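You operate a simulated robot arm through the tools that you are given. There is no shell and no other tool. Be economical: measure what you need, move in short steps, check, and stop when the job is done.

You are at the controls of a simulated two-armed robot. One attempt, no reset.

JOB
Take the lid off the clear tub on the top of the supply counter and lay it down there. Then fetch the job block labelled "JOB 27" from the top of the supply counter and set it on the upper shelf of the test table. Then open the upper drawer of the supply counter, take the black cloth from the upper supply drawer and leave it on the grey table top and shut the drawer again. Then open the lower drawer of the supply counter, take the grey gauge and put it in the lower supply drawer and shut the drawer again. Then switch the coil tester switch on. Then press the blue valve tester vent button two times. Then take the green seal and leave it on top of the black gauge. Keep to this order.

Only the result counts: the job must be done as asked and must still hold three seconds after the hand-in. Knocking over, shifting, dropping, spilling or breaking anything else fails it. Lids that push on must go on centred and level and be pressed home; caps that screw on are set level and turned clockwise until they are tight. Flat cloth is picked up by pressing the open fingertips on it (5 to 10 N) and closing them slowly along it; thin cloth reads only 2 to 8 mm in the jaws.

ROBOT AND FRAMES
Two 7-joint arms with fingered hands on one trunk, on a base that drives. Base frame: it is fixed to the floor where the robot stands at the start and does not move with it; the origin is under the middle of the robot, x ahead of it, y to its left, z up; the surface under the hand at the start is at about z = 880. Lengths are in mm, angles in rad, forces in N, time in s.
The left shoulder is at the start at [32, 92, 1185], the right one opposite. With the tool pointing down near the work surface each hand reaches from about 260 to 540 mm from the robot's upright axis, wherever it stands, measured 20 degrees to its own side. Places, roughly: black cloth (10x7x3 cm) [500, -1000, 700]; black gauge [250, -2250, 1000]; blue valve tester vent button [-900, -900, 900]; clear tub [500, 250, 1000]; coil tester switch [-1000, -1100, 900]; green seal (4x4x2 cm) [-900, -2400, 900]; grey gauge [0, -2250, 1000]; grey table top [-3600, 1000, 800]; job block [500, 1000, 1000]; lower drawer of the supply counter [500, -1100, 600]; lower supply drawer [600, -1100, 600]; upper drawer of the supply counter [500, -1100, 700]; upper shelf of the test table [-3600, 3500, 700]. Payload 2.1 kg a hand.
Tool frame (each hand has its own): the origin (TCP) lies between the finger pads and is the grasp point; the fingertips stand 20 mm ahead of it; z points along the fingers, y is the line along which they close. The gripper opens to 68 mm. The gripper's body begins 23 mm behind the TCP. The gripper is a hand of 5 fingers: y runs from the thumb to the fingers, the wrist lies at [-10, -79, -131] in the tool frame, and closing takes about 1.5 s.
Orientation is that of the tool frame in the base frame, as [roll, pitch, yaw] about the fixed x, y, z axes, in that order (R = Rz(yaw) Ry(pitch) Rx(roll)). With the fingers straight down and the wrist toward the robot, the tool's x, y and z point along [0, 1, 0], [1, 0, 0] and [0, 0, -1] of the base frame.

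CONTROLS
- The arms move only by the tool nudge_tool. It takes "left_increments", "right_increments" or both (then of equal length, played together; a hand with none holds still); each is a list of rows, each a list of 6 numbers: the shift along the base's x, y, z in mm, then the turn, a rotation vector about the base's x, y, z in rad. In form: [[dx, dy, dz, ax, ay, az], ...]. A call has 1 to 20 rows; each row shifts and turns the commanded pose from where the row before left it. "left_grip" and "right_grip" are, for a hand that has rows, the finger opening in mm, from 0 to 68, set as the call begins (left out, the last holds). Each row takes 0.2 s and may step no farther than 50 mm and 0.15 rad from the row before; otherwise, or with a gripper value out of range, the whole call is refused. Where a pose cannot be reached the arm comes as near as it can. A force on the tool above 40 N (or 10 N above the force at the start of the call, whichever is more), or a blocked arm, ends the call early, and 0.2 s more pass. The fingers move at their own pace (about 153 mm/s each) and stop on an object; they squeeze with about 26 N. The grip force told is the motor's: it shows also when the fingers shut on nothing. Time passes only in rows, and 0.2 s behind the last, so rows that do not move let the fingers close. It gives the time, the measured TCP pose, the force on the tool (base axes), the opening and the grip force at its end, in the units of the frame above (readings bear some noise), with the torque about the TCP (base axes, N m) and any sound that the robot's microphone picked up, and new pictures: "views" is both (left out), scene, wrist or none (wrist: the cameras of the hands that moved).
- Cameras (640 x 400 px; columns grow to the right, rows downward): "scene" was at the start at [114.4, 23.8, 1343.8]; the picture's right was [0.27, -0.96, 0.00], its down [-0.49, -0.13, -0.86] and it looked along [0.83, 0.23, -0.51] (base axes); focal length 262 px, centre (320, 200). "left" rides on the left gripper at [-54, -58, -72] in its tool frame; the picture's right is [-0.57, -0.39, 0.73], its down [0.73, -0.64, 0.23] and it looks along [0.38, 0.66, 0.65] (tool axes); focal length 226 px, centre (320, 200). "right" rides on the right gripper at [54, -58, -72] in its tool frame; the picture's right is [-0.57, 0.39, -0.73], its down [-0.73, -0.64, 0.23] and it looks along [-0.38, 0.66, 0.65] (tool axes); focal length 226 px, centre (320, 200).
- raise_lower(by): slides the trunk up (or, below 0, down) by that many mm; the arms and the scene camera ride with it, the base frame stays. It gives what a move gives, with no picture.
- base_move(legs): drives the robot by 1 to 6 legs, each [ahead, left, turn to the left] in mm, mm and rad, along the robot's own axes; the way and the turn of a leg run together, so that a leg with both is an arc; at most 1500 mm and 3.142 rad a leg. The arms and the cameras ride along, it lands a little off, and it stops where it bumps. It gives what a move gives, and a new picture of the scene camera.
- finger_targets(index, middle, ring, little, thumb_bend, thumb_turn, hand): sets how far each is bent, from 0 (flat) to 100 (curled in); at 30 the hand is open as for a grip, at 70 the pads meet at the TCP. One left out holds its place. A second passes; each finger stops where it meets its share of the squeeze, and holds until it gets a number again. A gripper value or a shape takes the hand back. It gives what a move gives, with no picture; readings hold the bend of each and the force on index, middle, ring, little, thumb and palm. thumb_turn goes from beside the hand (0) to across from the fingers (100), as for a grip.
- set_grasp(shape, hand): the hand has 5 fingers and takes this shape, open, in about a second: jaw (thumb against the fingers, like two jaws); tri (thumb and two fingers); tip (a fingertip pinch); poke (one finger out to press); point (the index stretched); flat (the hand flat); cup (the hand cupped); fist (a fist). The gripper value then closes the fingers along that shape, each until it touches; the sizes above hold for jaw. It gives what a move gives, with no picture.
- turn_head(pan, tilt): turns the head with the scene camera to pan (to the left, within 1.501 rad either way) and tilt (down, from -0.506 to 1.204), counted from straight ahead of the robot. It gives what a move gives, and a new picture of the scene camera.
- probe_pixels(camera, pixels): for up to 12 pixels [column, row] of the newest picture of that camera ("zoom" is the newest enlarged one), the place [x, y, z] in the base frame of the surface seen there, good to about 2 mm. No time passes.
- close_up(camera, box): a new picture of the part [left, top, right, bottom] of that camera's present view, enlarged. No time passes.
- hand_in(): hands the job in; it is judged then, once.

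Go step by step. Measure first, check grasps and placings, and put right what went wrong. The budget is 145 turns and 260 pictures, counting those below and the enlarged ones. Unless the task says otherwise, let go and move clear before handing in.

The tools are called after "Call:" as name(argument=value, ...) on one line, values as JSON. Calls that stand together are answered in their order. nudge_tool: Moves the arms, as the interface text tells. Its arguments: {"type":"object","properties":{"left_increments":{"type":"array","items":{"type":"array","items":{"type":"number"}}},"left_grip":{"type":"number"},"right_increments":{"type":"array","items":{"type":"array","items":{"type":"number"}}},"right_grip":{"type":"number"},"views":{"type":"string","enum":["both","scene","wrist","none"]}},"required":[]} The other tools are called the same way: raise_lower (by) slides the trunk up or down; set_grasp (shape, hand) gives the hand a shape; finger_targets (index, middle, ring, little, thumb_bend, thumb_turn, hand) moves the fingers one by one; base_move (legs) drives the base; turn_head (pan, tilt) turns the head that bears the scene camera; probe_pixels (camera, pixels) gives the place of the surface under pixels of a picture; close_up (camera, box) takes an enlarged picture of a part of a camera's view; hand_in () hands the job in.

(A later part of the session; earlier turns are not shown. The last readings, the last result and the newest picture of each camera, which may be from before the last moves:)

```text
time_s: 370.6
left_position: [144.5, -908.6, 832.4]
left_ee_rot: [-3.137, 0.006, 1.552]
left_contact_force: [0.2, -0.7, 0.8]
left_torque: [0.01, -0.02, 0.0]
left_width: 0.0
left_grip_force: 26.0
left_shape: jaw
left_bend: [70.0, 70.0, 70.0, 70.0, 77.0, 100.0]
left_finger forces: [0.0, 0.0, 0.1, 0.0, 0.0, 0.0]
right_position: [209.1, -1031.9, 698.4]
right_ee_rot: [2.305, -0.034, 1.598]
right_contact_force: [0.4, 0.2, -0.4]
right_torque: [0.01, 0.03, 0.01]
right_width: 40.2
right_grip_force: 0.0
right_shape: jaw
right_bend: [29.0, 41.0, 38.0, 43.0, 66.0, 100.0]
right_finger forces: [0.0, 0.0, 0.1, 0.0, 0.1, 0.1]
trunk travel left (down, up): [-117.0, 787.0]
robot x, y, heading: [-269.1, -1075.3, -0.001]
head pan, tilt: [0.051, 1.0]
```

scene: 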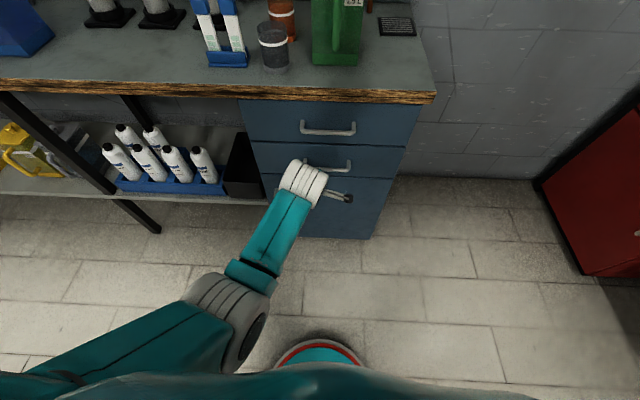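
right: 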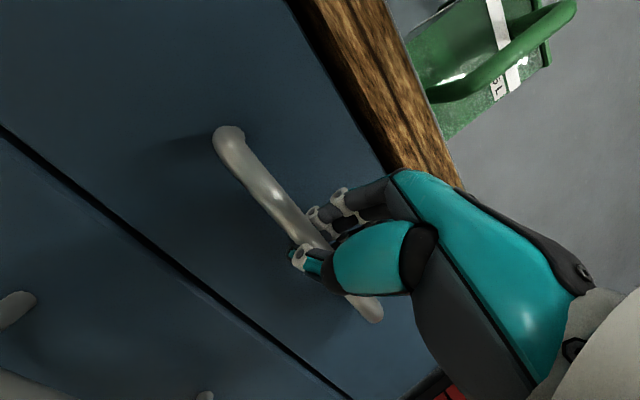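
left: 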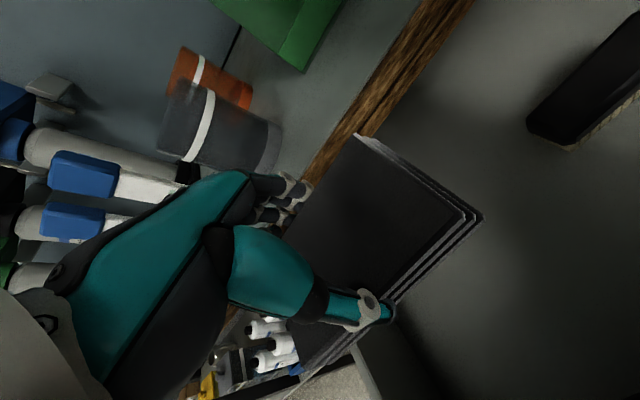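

I'll align with the lower bar (x≈332, z≈634): trunk down 44, base right 34 and forward 115, down 17, then close.

Call:
raise_lower(by=-44)

Call:
base_move(legs=[[0, -34, 0], [115, 0, 0]])

Call:
raise_lower(by=-17)

Call:
nudge_tool(right_increments=[[0, 0, 0, 0, 0, 0], [0, 0, 0, 0, 0, 0], [0, 0, 0, 0, 0, 0], [0, 0, 0, 0, 0, 0], [0, 0, 0, 0, 0, 0], [0, 0, 0, 0, 0, 0]], right_grip=0, views="wrist")

```text
time_s: 371.5
left_position: [145.4, -910.1, 787.9]
left_ee_rot: [-3.136, 0.007, 1.553]
left_contact_force: [0.5, 1.1, 0.4]
left_torque: [-0.01, 0.0, 0.03]
left_width: 0.1
left_grip_force: 26.3
left_shape: jaw
left_bend: [70.0, 70.0, 70.0, 70.0, 77.0, 100.0]
left_finger forces: [0.0, 0.1, 0.0, 0.0, 0.0, 0.0]
right_position: [208.7, -1030.7, 654.6]
right_ee_rot: [2.304, -0.034, 1.598]
right_contact_force: [0.1, -0.1, -0.2]
right_torque: [0.0, 0.03, -0.01]
right_width: 40.3
right_grip_force: 0.1
right_shape: jaw
right_bend: [29.0, 41.0, 38.0, 43.0, 66.0, 100.0]
right_finger forces: [0.0, 0.0, 0.1, 0.1, 0.0, 0.0]
trunk travel left (down, up): [-73.0, 831.0]
robot x, y, heading: [-270.4, -1073.6, -0.003]
head pan, tilt: [0.051, 1.0]
```

```text
time_s: 373.2
left_position: [264.3, -943.8, 788.0]
left_ee_rot: [-3.138, 0.006, 1.553]
left_contact_force: [0.3, 1.1, -0.6]
left_torque: [0.01, 0.03, 0.02]
left_width: 0.0
left_grip_force: 26.1
left_shape: jaw
left_bend: [70.0, 70.0, 70.0, 70.0, 77.0, 100.0]
left_finger forces: [0.0, 0.1, 0.1, 0.0, 0.0, 0.0]
right_position: [326.2, -1065.8, 653.7]
right_ee_rot: [2.306, -0.033, 1.597]
right_contact_force: [-0.1, 0.0, -0.4]
right_torque: [0.04, 0.0, -0.01]
right_width: 40.9
right_grip_force: 0.1
right_shape: jaw
right_bend: [29.0, 41.0, 38.0, 43.0, 65.0, 100.0]
right_finger forces: [0.0, 0.1, 0.1, 0.1, 0.3, 0.1]
trunk travel left (down, up): [-73.0, 831.0]
robot x, y, heading: [-148.7, -1109.6, -0.01]
head pan, tilt: [0.051, 1.0]
```

scene: 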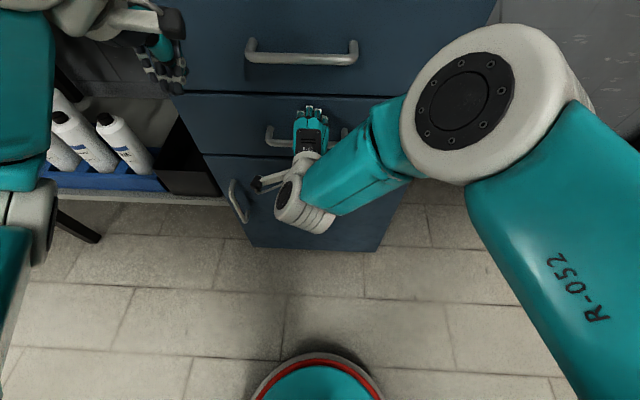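

```text
time_s: 373.8
left_position: [264.2, -944.3, 771.4]
left_ee_rot: [-3.135, 0.006, 1.552]
left_contact_force: [0.3, 0.9, 0.2]
left_torque: [0.01, 0.0, -0.02]
left_width: 0.0
left_grip_force: 26.0
left_shape: jaw
left_bend: [70.0, 70.0, 70.0, 70.0, 77.0, 100.0]
left_finger forces: [0.0, 0.0, 0.1, 0.0, 0.0, 0.1]
right_position: [328.0, -1066.6, 635.7]
right_ee_rot: [2.304, -0.033, 1.598]
right_contact_force: [-0.7, -0.2, -0.4]
right_torque: [-0.03, 0.02, 0.0]
right_width: 40.3
right_grip_force: 0.0
right_shape: jaw
right_bend: [29.0, 41.0, 38.0, 43.0, 66.0, 100.0]
right_finger forces: [0.1, 0.0, 0.1, 0.1, 0.0, 0.0]
trunk travel left (down, up): [-56.0, 848.0]
robot x, y, heading: [-150.1, -1112.4, -0.002]
head pan, tilt: [0.051, 1.0]
```

```text
time_s: 375.2
left_position: [264.7, -943.7, 770.6]
left_ee_rot: [-3.136, 0.007, 1.551]
left_contact_force: [0.1, -0.3, 0.1]
left_torque: [0.0, 0.0, 0.01]
left_width: 0.2
left_grip_force: 26.1
left_shape: jaw
left_bend: [70.0, 70.0, 70.0, 70.0, 77.0, 100.0]
left_finger forces: [0.0, 0.1, 0.0, 0.1, 0.1, 0.0]
right_position: [326.9, -1066.2, 636.0]
right_ee_rot: [2.309, -0.034, 1.6]
right_contact_force: [-0.7, 0.0, -17.1]
right_torque: [-0.04, -0.01, 0.01]
right_width: 5.2
right_grip_force: 26.1
right_shape: jaw
right_bend: [71.0, 70.0, 70.0, 70.0, 76.0, 100.0]
right_finger forces: [9.5, 3.2, 1.7, 1.1, 27.9, 0.0]
trunk travel left (down, up): [-56.0, 848.0]
robot x, y, heading: [-149.1, -1109.5, -0.002]
head pan, tilt: [0.051, 1.0]
```

right: 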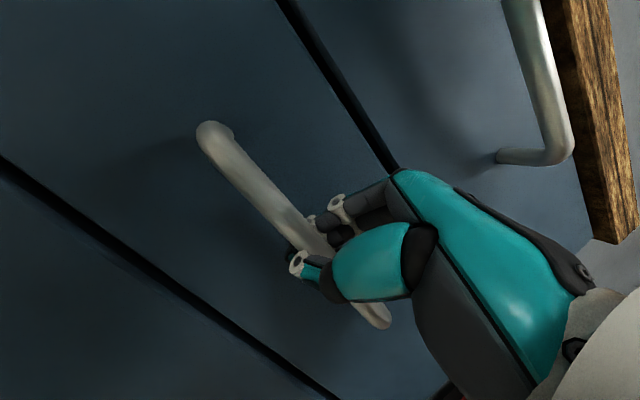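

The lower handle is gripped. I'll pull the drawer open 240 mm, release, and move off towards the gauge bench, turning to face it.

Call:
base_move(legs=[[-240, 0, 0]])

Call:
nudge_tool(right_increments=[[0, 0, 0, 0, 0, 0], [0, 0, 0, 0, 0, 0], [0, 0, 0, 0, 0, 0], [0, 0, 0, 0, 0, 0]], right_grip=44, views="none")

Call:
raise_lower(by=22)

Call:
base_move(legs=[[-45, 0, 0]])

Call:
raise_lower(by=320)

Call:
base_move(legs=[[0, 0, -1.571], [600, 0, 0], [0, 330, 0]])

Call:
turn_head(pan=0.0, tilt=0.55)

```text
time_s: 377.0
left_position: [22.2, -942.6, 769.6]
left_ee_rot: [-3.135, 0.007, 1.556]
left_contact_force: [0.3, 0.8, -0.4]
left_torque: [0.0, 0.01, 0.01]
left_width: 0.0
left_grip_force: 26.3
left_shape: jaw
left_bend: [70.0, 70.0, 70.0, 70.0, 77.0, 100.0]
left_finger forces: [0.1, 0.0, 0.0, 0.0, 0.1, 0.1]
right_position: [85.4, -1064.2, 636.6]
right_ee_rot: [2.307, -0.034, 1.601]
right_contact_force: [-1.3, -5.0, -18.1]
right_torque: [-0.08, 0.0, 0.03]
right_width: 5.6
right_grip_force: 26.0
right_shape: jaw
right_bend: [71.0, 70.0, 70.0, 70.0, 76.0, 100.0]
right_finger forces: [8.8, 0.0, 1.6, 0.9, 28.6, 0.1]
trunk travel left (down, up): [-56.0, 848.0]
robot x, y, heading: [-389.7, -1109.2, -0.0]
head pan, tilt: [0.051, 1.0]
```

scene: 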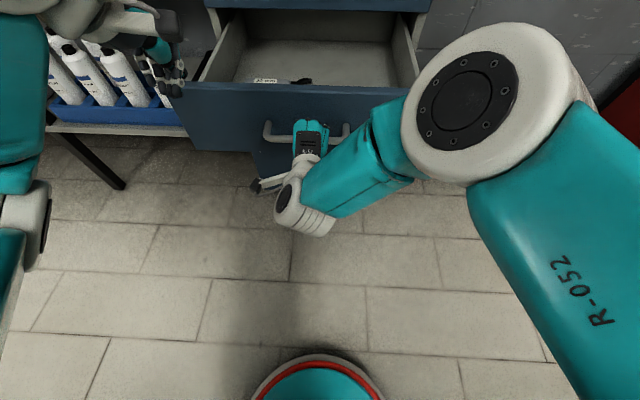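

```text
time_s: 378.0
left_position: [21.1, -942.3, 772.1]
left_ee_rot: [-3.136, 0.009, 1.554]
left_contact_force: [-0.1, -0.4, -0.6]
left_torque: [0.02, -0.01, 0.02]
left_width: 0.3
left_grip_force: 26.2
left_shape: jaw
left_bend: [70.0, 70.0, 70.0, 70.0, 77.0, 100.0]
left_finger forces: [0.0, 0.0, 0.1, 0.0, 0.0, 0.0]
right_position: [85.4, -1063.6, 637.9]
right_ee_rot: [2.306, -0.034, 1.603]
right_contact_force: [-0.1, 0.3, 0.5]
right_torque: [-0.02, 0.02, 0.02]
right_width: 43.6
right_grip_force: 0.0
right_shape: jaw
right_bend: [28.0, 39.0, 36.0, 36.0, 63.0, 100.0]
right_finger forces: [0.0, 0.0, 0.0, 0.1, 0.1, 0.0]
trunk travel left (down, up): [-56.0, 848.0]
robot x, y, heading: [-393.5, -1106.9, -0.001]
head pan, tilt: [0.051, 1.0]
```

```text
time_s: 378.7
left_position: [20.7, -941.2, 793.6]
left_ee_rot: [-3.136, 0.006, 1.554]
left_contact_force: [0.3, 0.0, 0.3]
left_torque: [0.0, -0.02, -0.02]
left_width: 0.0
left_grip_force: 25.8
left_shape: jaw
left_bend: [70.0, 70.0, 70.0, 70.0, 77.0, 100.0]
left_finger forces: [0.0, 0.0, 0.0, 0.0, 0.0, 0.1]
right_position: [84.5, -1065.3, 658.1]
right_ee_rot: [2.305, -0.033, 1.599]
right_contact_force: [-0.6, -0.4, 0.3]
right_torque: [-0.01, 0.06, 0.0]
right_width: 45.2
right_grip_force: 0.1
right_shape: jaw
right_bend: [28.0, 39.0, 36.0, 36.0, 61.0, 100.0]
right_finger forces: [0.1, 0.1, 0.1, 0.0, 1.1, 0.0]
trunk travel left (down, up): [-78.0, 826.0]
robot x, y, heading: [-391.0, -1107.6, 0.001]
head pan, tilt: [0.051, 1.0]
```

```text
time_s: 379.6
left_position: [-23.3, -942.6, 792.5]
left_ee_rot: [-3.137, 0.007, 1.556]
left_contact_force: [-0.2, 0.6, 0.2]
left_torque: [-0.01, 0.0, 0.01]
left_width: 0.2
left_grip_force: 25.7
left_shape: jaw
left_bend: [70.0, 70.0, 70.0, 70.0, 77.0, 100.0]
left_finger forces: [0.1, 0.1, 0.1, 0.0, 0.0, 0.0]
right_position: [39.6, -1064.6, 659.1]
right_ee_rot: [2.305, -0.034, 1.601]
right_contact_force: [0.0, -1.1, 0.4]
right_torque: [-0.04, -0.01, 0.0]
right_width: 44.4
right_grip_force: 0.0
right_shape: jaw
right_bend: [28.0, 39.0, 36.0, 36.0, 63.0, 100.0]
right_finger forces: [0.1, 0.0, 0.0, 0.0, 0.1, 0.1]
trunk travel left (down, up): [-78.0, 826.0]
robot x, y, heading: [-434.9, -1108.4, 0.004]
head pan, tilt: [0.051, 1.0]
```

scene: 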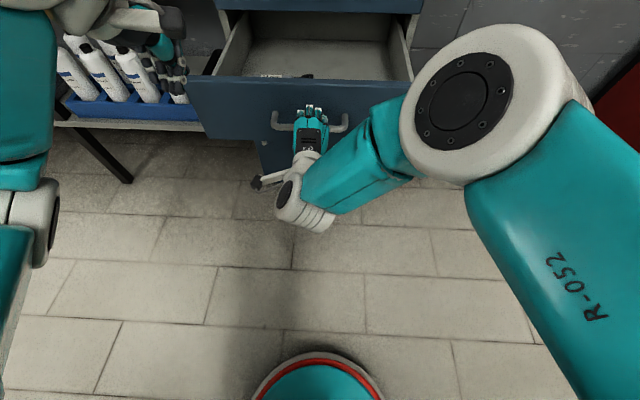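

```text
time_s: 382.7
left_position: [-23.8, -941.8, 1112.5]
left_ee_rot: [-3.137, 0.005, 1.555]
left_contact_force: [-0.7, -0.1, -0.3]
left_torque: [-0.03, 0.06, -0.01]
left_width: 0.2
left_grip_force: 26.4
left_shape: jaw
left_bend: [70.0, 70.0, 70.0, 70.0, 77.0, 100.0]
left_finger forces: [0.0, 0.1, 0.1, 0.0, 0.1, 0.0]
right_position: [40.1, -1062.9, 979.1]
right_ee_rot: [2.311, -0.033, 1.597]
right_contact_force: [0.4, -0.4, 0.0]
right_torque: [-0.01, 0.0, 0.0]
right_width: 44.1
right_grip_force: 0.0
right_shape: jaw
right_bend: [28.0, 39.0, 36.0, 36.0, 63.0, 100.0]
right_finger forces: [0.0, 0.0, 0.0, 0.0, 0.1, 0.0]
trunk travel left (down, up): [-398.0, 506.0]
robot x, y, heading: [-438.8, -1106.7, 0.001]
head pan, tilt: [0.051, 1.0]
```

```text
time_s: 391.6
left_position: [90.8, -2096.4, 1113.1]
left_ee_rot: [-3.136, 0.005, 0.017]
left_contact_force: [-0.2, 0.6, -0.2]
left_torque: [0.0, 0.0, 0.05]
left_width: 0.0
left_grip_force: 26.4
left_shape: jaw
left_bend: [70.0, 70.0, 70.0, 70.0, 77.0, 100.0]
left_finger forces: [0.1, 0.1, 0.0, 0.0, 0.0, 0.0]
right_position: [-28.3, -2162.9, 978.1]
right_ee_rot: [2.308, -0.032, 0.058]
right_contact_force: [0.3, -0.2, -0.7]
right_torque: [0.03, 0.0, 0.02]
right_width: 44.2
right_grip_force: 0.0
right_shape: jaw
right_bend: [28.0, 39.0, 36.0, 36.0, 63.0, 100.0]
right_finger forces: [0.1, 0.1, 0.0, 0.0, 0.0, 0.0]
trunk travel left (down, up): [-398.0, 506.0]
robot x, y, heading: [-90.3, -1690.0, -1.537]
head pan, tilt: [0.051, 1.0]
```

scene: 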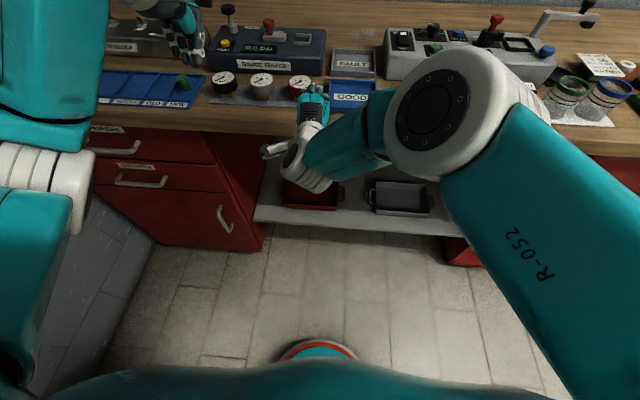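

```text
time_s: 392.5
left_position: [90.9, -2095.1, 1113.3]
left_ee_rot: [-3.137, 0.006, 0.017]
left_contact_force: [0.1, 0.5, 0.1]
left_torque: [0.06, 0.0, 0.0]
left_width: 0.0
left_grip_force: 26.1
left_shape: jaw
left_bend: [70.0, 70.0, 70.0, 70.0, 77.0, 100.0]
left_finger forces: [0.0, 0.1, 0.1, 0.0, 0.0, 0.0]
right_position: [-28.5, -2163.7, 979.7]
right_ee_rot: [2.309, -0.034, 0.06]
right_contact_force: [0.0, 0.6, -0.7]
right_torque: [0.02, 0.04, 0.02]
right_width: 44.0
right_grip_force: 0.0
right_shape: jaw
right_bend: [28.0, 39.0, 36.0, 36.0, 63.0, 100.0]
right_finger forces: [0.0, 0.1, 0.0, 0.0, 0.0, 0.2]
trunk travel left (down, up): [-398.0, 506.0]
robot x, y, heading: [-93.0, -1691.6, -1.536]
head pan, tilt: [0.0, 0.55]
```

scene: 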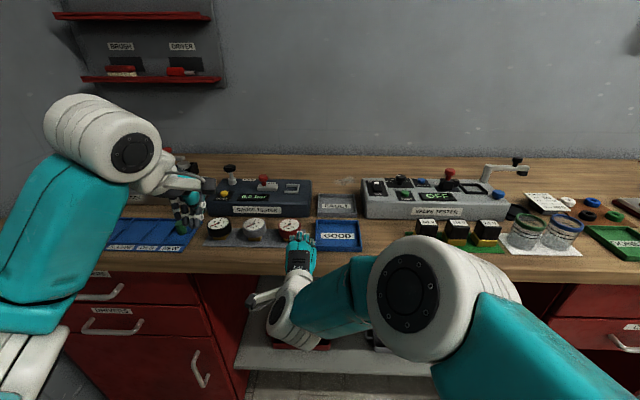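

The bench shows black, grey and red gauges at (219,228), (253,229) and (290,229). I'll zoom in and measure.

Call:
close_up(camera="scene", box=[180, 150, 520, 270])

Call:
probe_pixels(camera="scene", pixels=[[219, 223], [219, 236], [253, 222], [253, 228], [253, 237], [245, 230], [262, 230], [270, 240], [290, 226], [253, 262], [435, 197], [498, 194]])

```text
1.88 times, centred on (350, 210) of scene
```

zoom: 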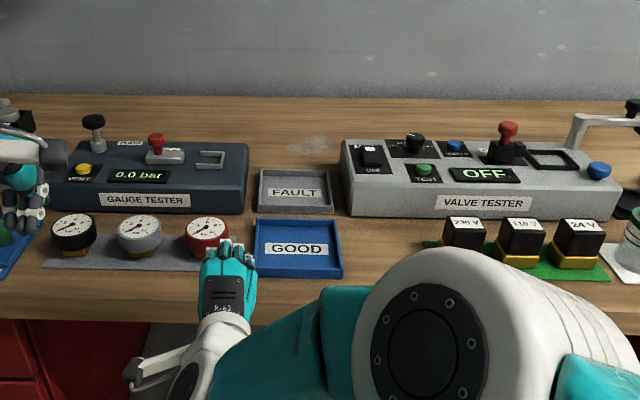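

```text
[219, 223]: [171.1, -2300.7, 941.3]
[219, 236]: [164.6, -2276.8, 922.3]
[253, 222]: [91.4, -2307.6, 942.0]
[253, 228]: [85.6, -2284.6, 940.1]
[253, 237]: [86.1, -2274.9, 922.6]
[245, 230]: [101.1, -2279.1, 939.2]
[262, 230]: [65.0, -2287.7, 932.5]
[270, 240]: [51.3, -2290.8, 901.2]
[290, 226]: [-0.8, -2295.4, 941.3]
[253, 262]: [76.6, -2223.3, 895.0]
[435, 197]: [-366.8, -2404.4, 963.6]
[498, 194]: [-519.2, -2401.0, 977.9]
```

The grey gauge is centred near (83,-2298), top z 941, about 50 mm wide. I'll clear the right hand, drive up and bring the left hand above it.

Call:
nudge_tool(right_increments=[[-20, 0, 30, 0.131, 0, 0], [-20, 0, 30, 0.131, 0, 0], [-20, 0, 30, 0.131, 0, 0], [-20, 0, 30, 0.131, 0, 0], [-20, 0, 30, 0.131, 0, 0], [-20, 0, 30, 0.131, 0, 0], [-20, 20, 40, 0, 0, 0], [-20, 20, 40, 0, 0, 0]], views="none")

Call:
base_move(legs=[[203, 3, -0.034]])

Call:
nudge_tool(left_increments=[[0, 0, -40, 0, 0, 0], [0, 0, -40, 0, 0, 0], [0, 0, -40, 0, 0, 0]], left_grip=68)

```text
time_s: 394.3
left_position: [91.6, -2095.9, 1113.6]
left_ee_rot: [-3.135, 0.006, 0.017]
left_contact_force: [-0.2, -0.2, 0.2]
left_torque: [0.0, -0.02, 0.04]
left_width: 0.0
left_grip_force: 26.5
left_shape: jaw
left_bend: [70.0, 70.0, 70.0, 70.0, 77.0, 100.0]
left_finger forces: [0.1, 0.0, 0.0, 0.1, 0.1, 0.1]
right_position: [-191.2, -2124.6, 1239.1]
right_ee_rot: [3.096, -0.067, 0.019]
right_contact_force: [0.4, -0.3, 0.7]
right_torque: [-0.02, 0.02, 0.01]
right_width: 44.4
right_grip_force: 0.1
right_shape: jaw
right_bend: [28.0, 39.0, 36.0, 36.0, 63.0, 100.0]
right_finger forces: [0.1, 0.0, 0.0, 0.1, 0.1, 0.1]
trunk travel left (down, up): [-398.0, 506.0]
robot x, y, heading: [-91.0, -1690.0, -1.539]
head pan, tilt: [0.0, 0.55]
```

```text
time_s: 395.9
left_position: [82.9, -2304.7, 1113.2]
left_ee_rot: [-3.136, 0.007, -0.015]
left_contact_force: [0.3, -0.3, 0.3]
left_torque: [-0.02, -0.01, 0.01]
left_width: 0.0
left_grip_force: 26.0
left_shape: jaw
left_bend: [70.0, 70.0, 70.0, 70.0, 77.0, 100.0]
left_finger forces: [0.1, 0.0, 0.1, 0.0, 0.1, 0.0]
right_position: [-197.9, -2325.0, 1239.2]
right_ee_rot: [3.096, -0.066, -0.015]
right_contact_force: [0.4, 0.0, -0.4]
right_torque: [0.02, -0.03, 0.05]
right_width: 44.3
right_grip_force: 0.2
right_shape: jaw
right_bend: [28.0, 39.0, 36.0, 36.0, 63.0, 100.0]
right_finger forces: [0.0, 0.1, 0.1, 0.0, 0.0, 0.0]
trunk travel left (down, up): [-398.0, 506.0]
robot x, y, heading: [-82.2, -1892.2, -1.567]
head pan, tilt: [0.0, 0.55]
```

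scene: 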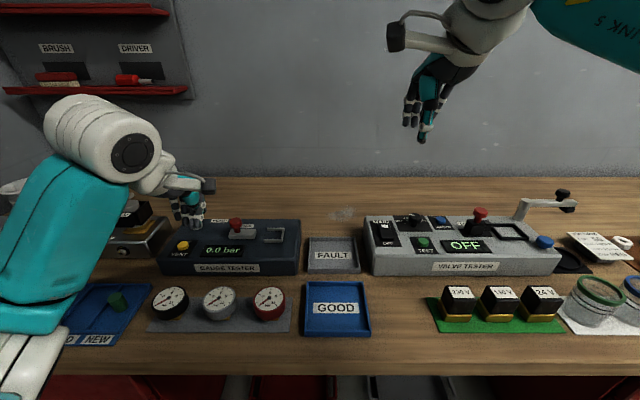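

```text
time_s: 396.7
left_position: [85.0, -2302.5, 992.6]
left_ee_rot: [-3.136, 0.007, -0.017]
left_contact_force: [-0.6, 0.9, -0.2]
left_torque: [0.0, 0.02, 0.02]
left_width: 67.9
left_grip_force: 0.1
left_shape: jaw
left_bend: [30.0, 30.0, 30.0, 30.0, 30.0, 98.0]
left_finger forces: [0.0, 0.0, 0.0, 0.0, 0.0, 0.0]
right_position: [-197.8, -2324.6, 1236.9]
right_ee_rot: [3.097, -0.066, -0.014]
right_contact_force: [-0.4, 0.3, -0.8]
right_torque: [-0.02, 0.01, 0.01]
right_width: 44.1
right_grip_force: 0.0
right_shape: jaw
right_bend: [28.0, 39.0, 36.0, 36.0, 63.0, 100.0]
right_finger forces: [0.0, 0.0, 0.0, 0.0, 0.0, 0.0]
trunk travel left (down, up): [-398.0, 506.0]
robot x, y, heading: [-84.5, -1891.9, -1.569]
head pan, tilt: [0.0, 0.55]
```

scene: 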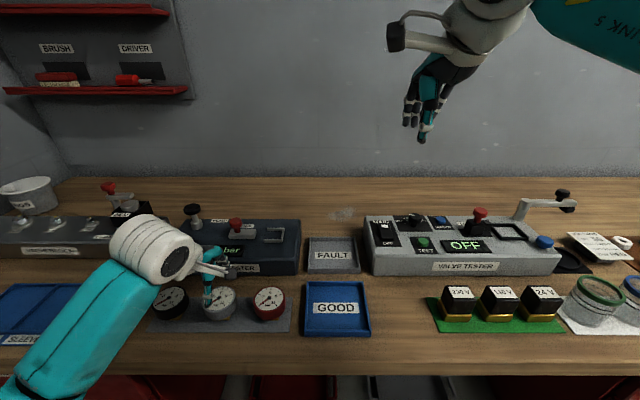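
left: 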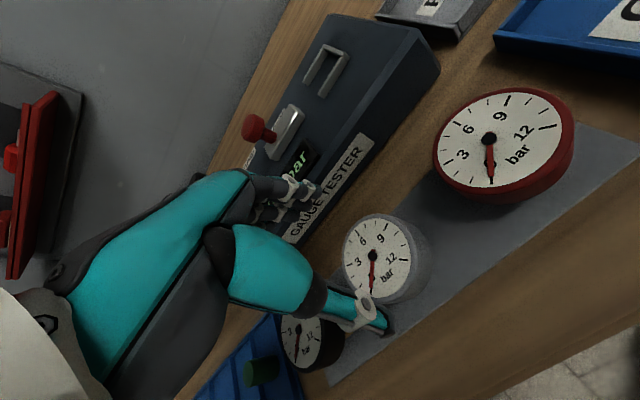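

Call:
probe_pixels(camera="left", pixels=[[375, 255], [347, 250], [405, 255], [375, 218], [375, 295], [330, 200], [375, 140], [300, 245], [420, 270]])

Call:
close_up(camera="scene", box=[350, 180, 640, 350])

```text
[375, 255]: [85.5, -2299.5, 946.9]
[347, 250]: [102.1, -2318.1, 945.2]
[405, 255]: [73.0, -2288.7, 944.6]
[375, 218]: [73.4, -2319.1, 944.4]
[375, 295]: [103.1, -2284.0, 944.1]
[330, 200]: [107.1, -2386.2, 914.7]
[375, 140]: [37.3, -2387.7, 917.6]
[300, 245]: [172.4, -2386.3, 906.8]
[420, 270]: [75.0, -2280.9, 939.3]
```

```text
2.21 times, centred on (495, 265) of scene
```

zoom: 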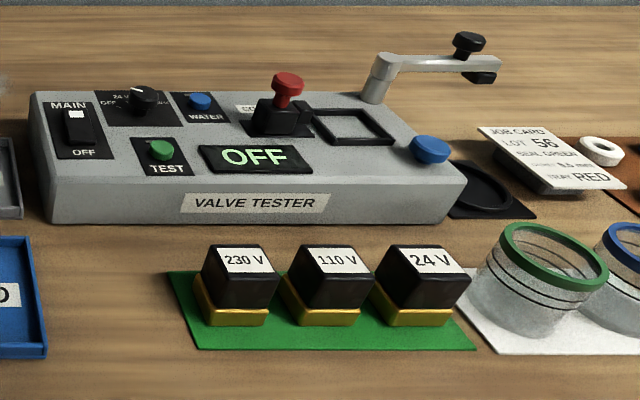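

The grey gauge is centred under the hand at (87,-2301). I'll lower, grip, lift, and drive back to the open drawer.

Call:
nudge_tool(left_increments=[[1, 1, -30, 0, 0, 0], [0, 0, -25, 0, 0, 0], [0, 0, -12, 0, 0, 0], [0, 0, 0, 0, 0, 0]], views="none")

Call:
nudge_tool(left_increments=[[0, 0, 0, 0, 0, 0], [0, 0, 0, 0, 0, 0], [0, 0, 0, 0, 0, 0], [0, 0, 0, 0, 0, 0], [0, 0, 0, 0, 0, 0], [0, 0, 0, 0, 0, 0], [0, 0, 10, 0, 0, 0], [0, 0, 30, 0, 0, 0], [0, 0, 40, 0, 0, 0], [0, 0, 45, 0, 0, 0], [0, 0, 45, 0, 0, 0]], left_grip=20, views="wrist")

Call:
base_move(legs=[[-450, 0, 0], [0, 0, 1.569], [-300, 181, 0]])

Call:
turn_head(pan=0.35, tilt=0.75)

```text
time_s: 397.7
left_position: [85.6, -2301.7, 927.4]
left_ee_rot: [-3.138, 0.006, -0.016]
left_contact_force: [-0.6, -1.2, 7.6]
left_torque: [-0.02, -0.02, -0.02]
left_width: 68.3
left_grip_force: 0.1
left_shape: jaw
left_bend: [28.0, 30.0, 30.0, 30.0, 29.0, 97.0]
left_finger forces: [4.5, 0.0, 0.1, 0.1, 3.0, 0.0]
right_position: [-198.5, -2323.4, 1238.1]
right_ee_rot: [3.095, -0.066, -0.014]
right_contact_force: [-0.3, 0.4, 0.0]
right_torque: [0.02, -0.01, -0.03]
right_width: 43.9
right_grip_force: 0.1
right_shape: jaw
right_bend: [28.0, 39.0, 36.0, 36.0, 63.0, 100.0]
right_finger forces: [0.0, 0.0, 0.0, 0.0, 0.1, 0.1]
trunk travel left (down, up): [-398.0, 506.0]
robot x, y, heading: [-83.3, -1890.6, -1.571]
head pan, tilt: [0.0, 0.55]
```

```text
time_s: 400.1
left_position: [83.0, -2306.1, 1094.8]
left_ee_rot: [-3.135, 0.007, -0.016]
left_contact_force: [0.1, -0.4, -1.9]
left_torque: [-0.01, 0.01, 0.02]
left_width: 31.4
left_grip_force: 26.4
left_shape: jaw
left_bend: [76.0, 54.0, 50.0, 56.0, 71.0, 95.0]
left_finger forces: [17.1, 16.6, 3.9, 1.6, 41.3, 0.1]
right_position: [-198.3, -2323.3, 1236.4]
right_ee_rot: [3.095, -0.065, -0.014]
right_contact_force: [0.6, -0.3, -0.5]
right_torque: [0.0, 0.0, -0.01]
right_width: 44.3
right_grip_force: 0.0
right_shape: jaw
right_bend: [28.0, 39.0, 36.0, 36.0, 63.0, 100.0]
right_finger forces: [0.1, 0.0, 0.0, 0.0, 0.1, 0.0]
trunk travel left (down, up): [-398.0, 506.0]
robot x, y, heading: [-82.8, -1890.7, -1.571]
head pan, tilt: [0.0, 0.55]
```

left: 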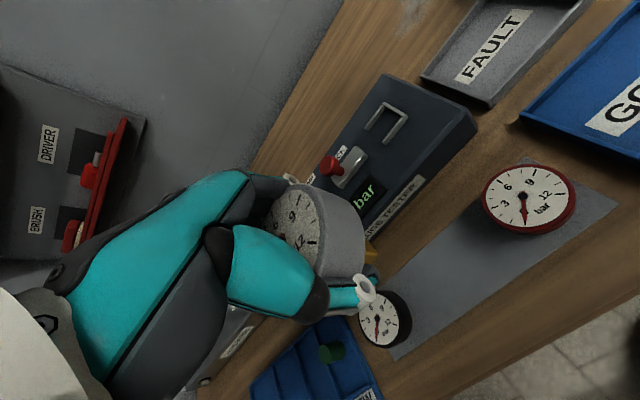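

```text
time_s: 408.5
left_position: [21.6, -1104.5, 1095.6]
left_ee_rot: [-3.136, 0.007, 1.568]
left_contact_force: [-0.1, -0.2, -1.4]
left_torque: [0.02, 0.02, -0.02]
left_width: 31.0
left_grip_force: 25.9
left_shape: jaw
left_bend: [76.0, 54.0, 51.0, 56.0, 71.0, 95.0]
left_finger forces: [16.6, 16.4, 3.9, 1.6, 39.6, 0.0]
right_position: [43.4, -1386.1, 1237.6]
right_ee_rot: [3.096, -0.067, 1.57]
right_contact_force: [0.0, 0.4, 0.4]
right_torque: [0.01, -0.03, 0.0]
right_width: 43.9
right_grip_force: 0.1
right_shape: jaw
right_bend: [28.0, 39.0, 36.0, 36.0, 63.0, 100.0]
right_finger forces: [0.0, 0.0, 0.0, 0.0, 0.1, 0.0]
trunk travel left (down, up): [-398.0, 506.0]
robot x, y, heading: [-389.8, -1277.9, 0.018]
head pan, tilt: [0.0, 0.55]
```

scene: 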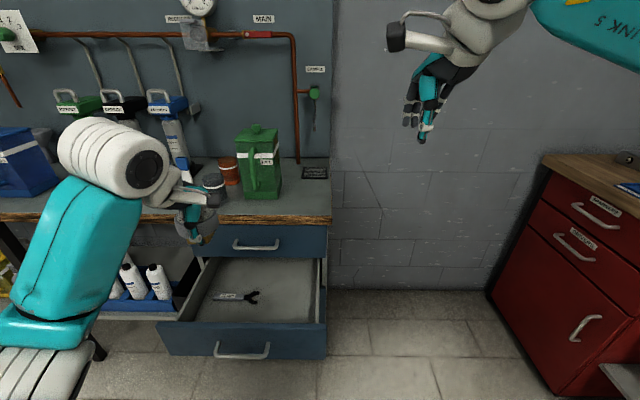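

```text
time_s: 409.4
left_position: [19.9, -1105.0, 1095.6]
left_ee_rot: [-3.138, 0.005, 1.569]
left_contact_force: [0.6, 0.0, -2.1]
left_torque: [0.02, -0.01, -0.02]
left_width: 31.3
left_grip_force: 25.9
left_shape: jaw
left_bend: [76.0, 54.0, 51.0, 56.0, 71.0, 95.0]
left_finger forces: [16.6, 16.2, 3.9, 1.7, 39.7, 0.0]
right_position: [44.1, -1385.5, 1238.9]
right_ee_rot: [3.096, -0.066, 1.569]
right_contact_force: [0.7, 0.1, 0.7]
right_torque: [0.0, 0.0, -0.01]
right_width: 44.3
right_grip_force: 0.0
right_shape: jaw
right_bend: [28.0, 39.0, 36.0, 36.0, 63.0, 100.0]
right_finger forces: [0.0, 0.0, 0.0, 0.0, 0.1, 0.0]
trunk travel left (down, up): [-398.0, 506.0]
robot x, y, heading: [-395.0, -1278.1, 0.012]
head pan, tilt: [0.351, 0.75]
```

scene: 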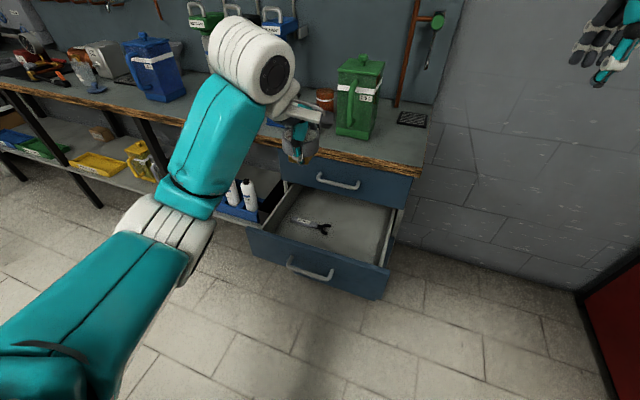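

The gauge is held and the drawer holds a wrench at (308,225). I'll measure the free floor to its right.

Call:
probe_pixels(camera="scene", pixels=[[352, 235], [355, 250], [330, 245], [325, 230], [300, 222], [340, 210], [330, 262], [385, 255], [360, 215], [280, 235]])

```text
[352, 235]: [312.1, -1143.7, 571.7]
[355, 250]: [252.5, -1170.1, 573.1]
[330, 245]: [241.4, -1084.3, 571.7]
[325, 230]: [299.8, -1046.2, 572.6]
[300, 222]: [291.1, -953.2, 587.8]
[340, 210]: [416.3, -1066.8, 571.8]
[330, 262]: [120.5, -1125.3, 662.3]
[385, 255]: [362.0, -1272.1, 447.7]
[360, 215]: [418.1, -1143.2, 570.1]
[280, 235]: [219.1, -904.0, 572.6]
```

The floor is at z 572 and free at (245,-1120). I'll drive in, lower the trunk, lower the gauge onto the drawer floor, release and rise.

Call:
base_move(legs=[[225, -18, -0.012]])

Call:
raise_lower(by=-265)

Call:
nudge_tool(left_increments=[[0, 0, -43, 0, 0, 0], [0, 0, -43, 0, 0, 0], [0, 0, -43, 0, 0, 0], [0, 0, -43, 0, 0, 0], [0, 0, -35, 0, 0, 0], [0, 0, -10, 0, 0, 0], [0, 0, -5, 0, 0, 0], [0, 0, -3, 0, 0, 0], [0, 0, -2, 0, 0, 0]], views="wrist")

```text
time_s: 411.1
left_position: [244.0, -1124.7, 1094.8]
left_ee_rot: [-3.137, 0.007, 1.561]
left_contact_force: [0.0, -0.3, -1.7]
left_torque: [-0.02, 0.0, 0.0]
left_width: 31.3
left_grip_force: 25.9
left_shape: jaw
left_bend: [76.0, 54.0, 51.0, 56.0, 71.0, 95.0]
left_finger forces: [16.6, 16.3, 3.8, 1.6, 39.7, 0.0]
right_position: [263.6, -1406.0, 1237.6]
right_ee_rot: [3.096, -0.065, 1.563]
right_contact_force: [0.4, -0.5, 0.7]
right_torque: [0.01, 0.02, 0.03]
right_width: 44.4
right_grip_force: 0.1
right_shape: jaw
right_bend: [28.0, 39.0, 36.0, 36.0, 63.0, 100.0]
right_finger forces: [0.0, 0.0, 0.0, 0.1, 0.0, 0.1]
trunk travel left (down, up): [-398.0, 506.0]
robot x, y, heading: [-166.3, -1290.7, 0.006]
head pan, tilt: [0.351, 0.75]
```

scene: 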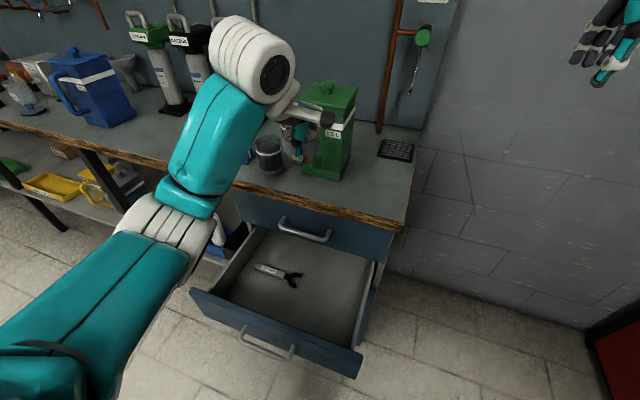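

```text
time_s: 413.8
left_position: [243.2, -1124.1, 831.4]
left_ee_rot: [-3.136, 0.005, 1.561]
left_contact_force: [-0.5, 0.5, -1.5]
left_torque: [-0.04, -0.02, 0.02]
left_width: 31.1
left_grip_force: 26.2
left_shape: jaw
left_bend: [76.0, 54.0, 51.0, 56.0, 71.0, 95.0]
left_finger forces: [16.7, 16.6, 4.1, 1.5, 39.8, 0.0]
right_position: [263.4, -1405.8, 973.9]
right_ee_rot: [3.097, -0.066, 1.561]
right_contact_force: [0.3, 0.1, 0.7]
right_torque: [0.01, 0.03, 0.02]
right_width: 44.1
right_grip_force: 0.0
right_shape: jaw
right_bend: [28.0, 39.0, 36.0, 36.0, 63.0, 100.0]
right_finger forces: [0.0, 0.0, 0.0, 0.1, 0.1, 0.0]
trunk travel left (down, up): [-133.0, 771.0]
robot x, y, heading: [-170.2, -1288.8, 0.006]
head pan, tilt: [0.351, 0.75]
```

```text
time_s: 415.8
left_position: [244.8, -1124.1, 605.7]
left_ee_rot: [3.14, 0.006, 1.562]
left_contact_force: [1.1, -0.3, -1.6]
left_torque: [0.0, 0.0, -0.03]
left_width: 30.3
left_grip_force: 25.6
left_shape: jaw
left_bend: [76.0, 55.0, 52.0, 56.0, 72.0, 95.0]
left_finger forces: [16.3, 16.9, 4.0, 1.6, 40.1, 0.0]
right_position: [262.3, -1405.0, 975.2]
right_ee_rot: [3.095, -0.066, 1.561]
right_contact_force: [-0.8, -0.5, 0.4]
right_torque: [-0.02, 0.02, -0.04]
right_width: 44.0
right_grip_force: 0.0
right_shape: jaw
right_bend: [28.0, 39.0, 36.0, 36.0, 63.0, 100.0]
right_finger forces: [0.0, 0.1, 0.0, 0.1, 0.1, 0.0]
trunk travel left (down, up): [-133.0, 771.0]
robot x, y, heading: [-168.9, -1291.6, 0.006]
head pan, tilt: [0.351, 0.75]
```

left: 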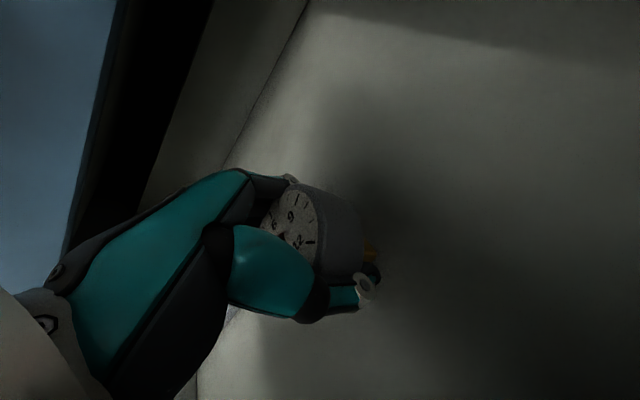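

Almost on the floor. I'll lower the last few millimetres, release, rise, back off, put the closed hand in front of the handle, and push the drawer shut.

Call:
nudge_tool(left_increments=[[0, 0, -3, 0, 0, 0], [0, 0, -3, 0, 0, 0], [0, 0, -2, 0, 0, 0]], views="none")

Call:
nudge_tool(left_increments=[[0, 0, 0, 0, 0, 0], [0, 0, 0, 0, 0, 0], [0, 0, 0, 0, 0, 0], [0, 0, 0, 0, 0, 0], [0, 0, 0, 0, 0, 0], [0, 0, 15, 0, 0, 0], [0, 0, 40, 0, 0, 0], [0, 0, 45, 0, 0, 0], [0, 0, 45, 0, 0, 0], [0, 0, 45, 0, 0, 0]], left_grip=68, views="wrist")

Call:
base_move(legs=[[-235, 0, 0]])

Call:
nudge_tool(left_increments=[[0, 20, -30, 0, 0, 0], [0, 25, -30, 0, 0, 0], [0, 0, -40, 0, 0, 0], [0, 0, -40, 0, 0, 0]], left_grip=0, views="scene")

```text
time_s: 416.6
left_position: [244.9, -1122.7, 608.1]
left_ee_rot: [3.119, 0.005, 1.566]
left_contact_force: [-1.1, 0.2, -1.9]
left_torque: [0.01, -0.02, 0.0]
left_width: 30.5
left_grip_force: 26.1
left_shape: jaw
left_bend: [76.0, 55.0, 52.0, 56.0, 72.0, 95.0]
left_finger forces: [16.4, 17.0, 4.2, 1.6, 40.2, 0.0]
right_position: [256.9, -1406.7, 976.8]
right_ee_rot: [3.087, -0.067, 1.562]
right_contact_force: [-0.1, 0.1, 0.1]
right_torque: [0.01, -0.02, 0.0]
right_width: 43.9
right_grip_force: 0.0
right_shape: jaw
right_bend: [28.0, 39.0, 36.0, 36.0, 63.0, 100.0]
right_finger forces: [0.0, 0.0, 0.0, 0.0, 0.0, 0.0]
trunk travel left (down, up): [-133.0, 771.0]
robot x, y, heading: [-171.9, -1295.5, 0.007]
head pan, tilt: [0.351, 0.75]
```

```text
time_s: 418.8
left_position: [244.4, -1125.1, 787.0]
left_ee_rot: [-3.133, 0.007, 1.561]
left_contact_force: [-0.7, -0.1, 0.6]
left_torque: [-0.03, 0.02, 0.01]
left_width: 68.1
left_grip_force: 0.1
left_shape: jaw
left_bend: [30.0, 30.0, 30.0, 30.0, 30.0, 98.0]
left_finger forces: [0.1, 0.0, 0.1, 0.0, 0.0, 0.0]
right_position: [263.5, -1405.4, 973.6]
right_ee_rot: [3.098, -0.066, 1.561]
right_contact_force: [-0.9, -0.4, -0.6]
right_torque: [0.02, 0.02, 0.01]
right_width: 44.2
right_grip_force: 0.0
right_shape: jaw
right_bend: [28.0, 39.0, 36.0, 36.0, 63.0, 100.0]
right_finger forces: [0.0, 0.1, 0.1, 0.0, 0.1, 0.1]
trunk travel left (down, up): [-133.0, 771.0]
robot x, y, heading: [-174.0, -1290.8, 0.004]
head pan, tilt: [0.351, 0.75]
```

left: 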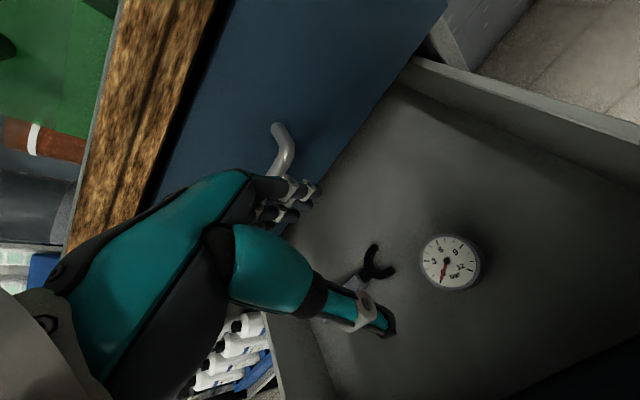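

```text
time_s: 420.5
left_position: [16.3, -1127.0, 786.0]
left_ee_rot: [-3.136, 0.007, 1.555]
left_contact_force: [-0.6, -0.7, 0.4]
left_torque: [0.01, -0.02, 0.0]
left_width: 68.3
left_grip_force: 0.0
left_shape: jaw
left_bend: [30.0, 30.0, 30.0, 30.0, 30.0, 98.0]
left_finger forces: [0.1, 0.0, 0.0, 0.1, 0.1, 0.1]
right_position: [32.2, -1409.0, 972.1]
right_ee_rot: [3.094, -0.066, 1.556]
right_contact_force: [-0.1, 0.8, 0.1]
right_torque: [0.04, -0.01, -0.01]
right_width: 44.2
right_grip_force: 0.0
right_shape: jaw
right_bend: [28.0, 39.0, 36.0, 36.0, 63.0, 100.0]
right_finger forces: [0.0, 0.0, 0.1, 0.0, 0.1, 0.0]
trunk travel left (down, up): [-133.0, 771.0]
robot x, y, heading: [-400.7, -1292.3, 0.005]
head pan, tilt: [0.351, 0.75]
```

scene: 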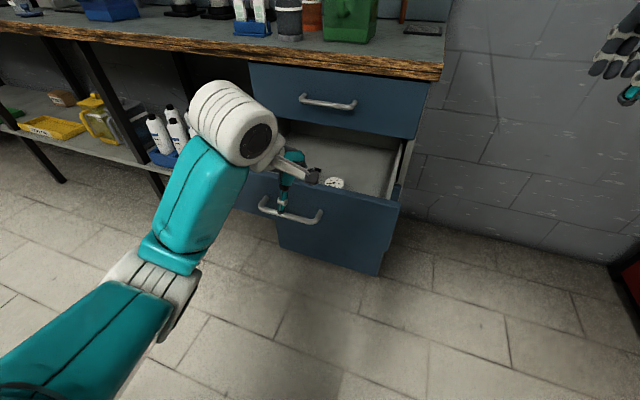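

```text
time_s: 421.5
left_position: [14.1, -1083.4, 646.0]
left_ee_rot: [-3.139, 0.007, 1.554]
left_contact_force: [0.0, 0.0, -0.5]
left_torque: [-0.02, 0.01, 0.02]
left_width: 0.0
left_grip_force: 26.0
left_shape: jaw
left_bend: [70.0, 70.0, 70.0, 70.0, 77.0, 100.0]
left_finger forces: [0.0, 0.1, 0.0, 0.0, 0.1, 0.0]
right_position: [32.0, -1408.6, 972.4]
right_ee_rot: [3.096, -0.066, 1.556]
right_contact_force: [0.5, 0.1, 0.9]
right_torque: [0.0, 0.01, 0.01]
right_width: 43.9
right_grip_force: 0.0
right_shape: jaw
right_bend: [28.0, 39.0, 36.0, 36.0, 63.0, 100.0]
right_finger forces: [0.1, 0.0, 0.1, 0.1, 0.1, 0.0]
trunk travel left (down, up): [-133.0, 771.0]
robot x, y, heading: [-400.4, -1294.9, 0.002]
head pan, tilt: [0.351, 0.75]
```

scene: 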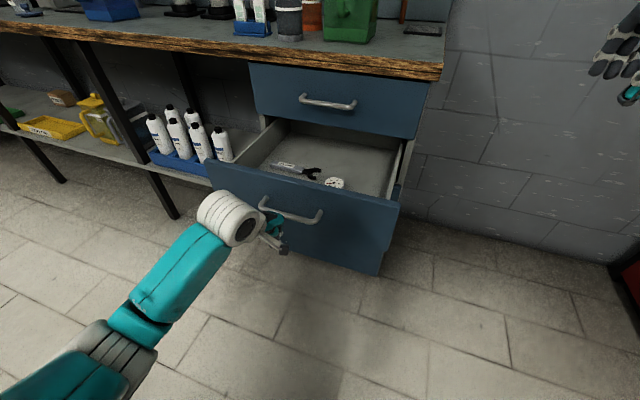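

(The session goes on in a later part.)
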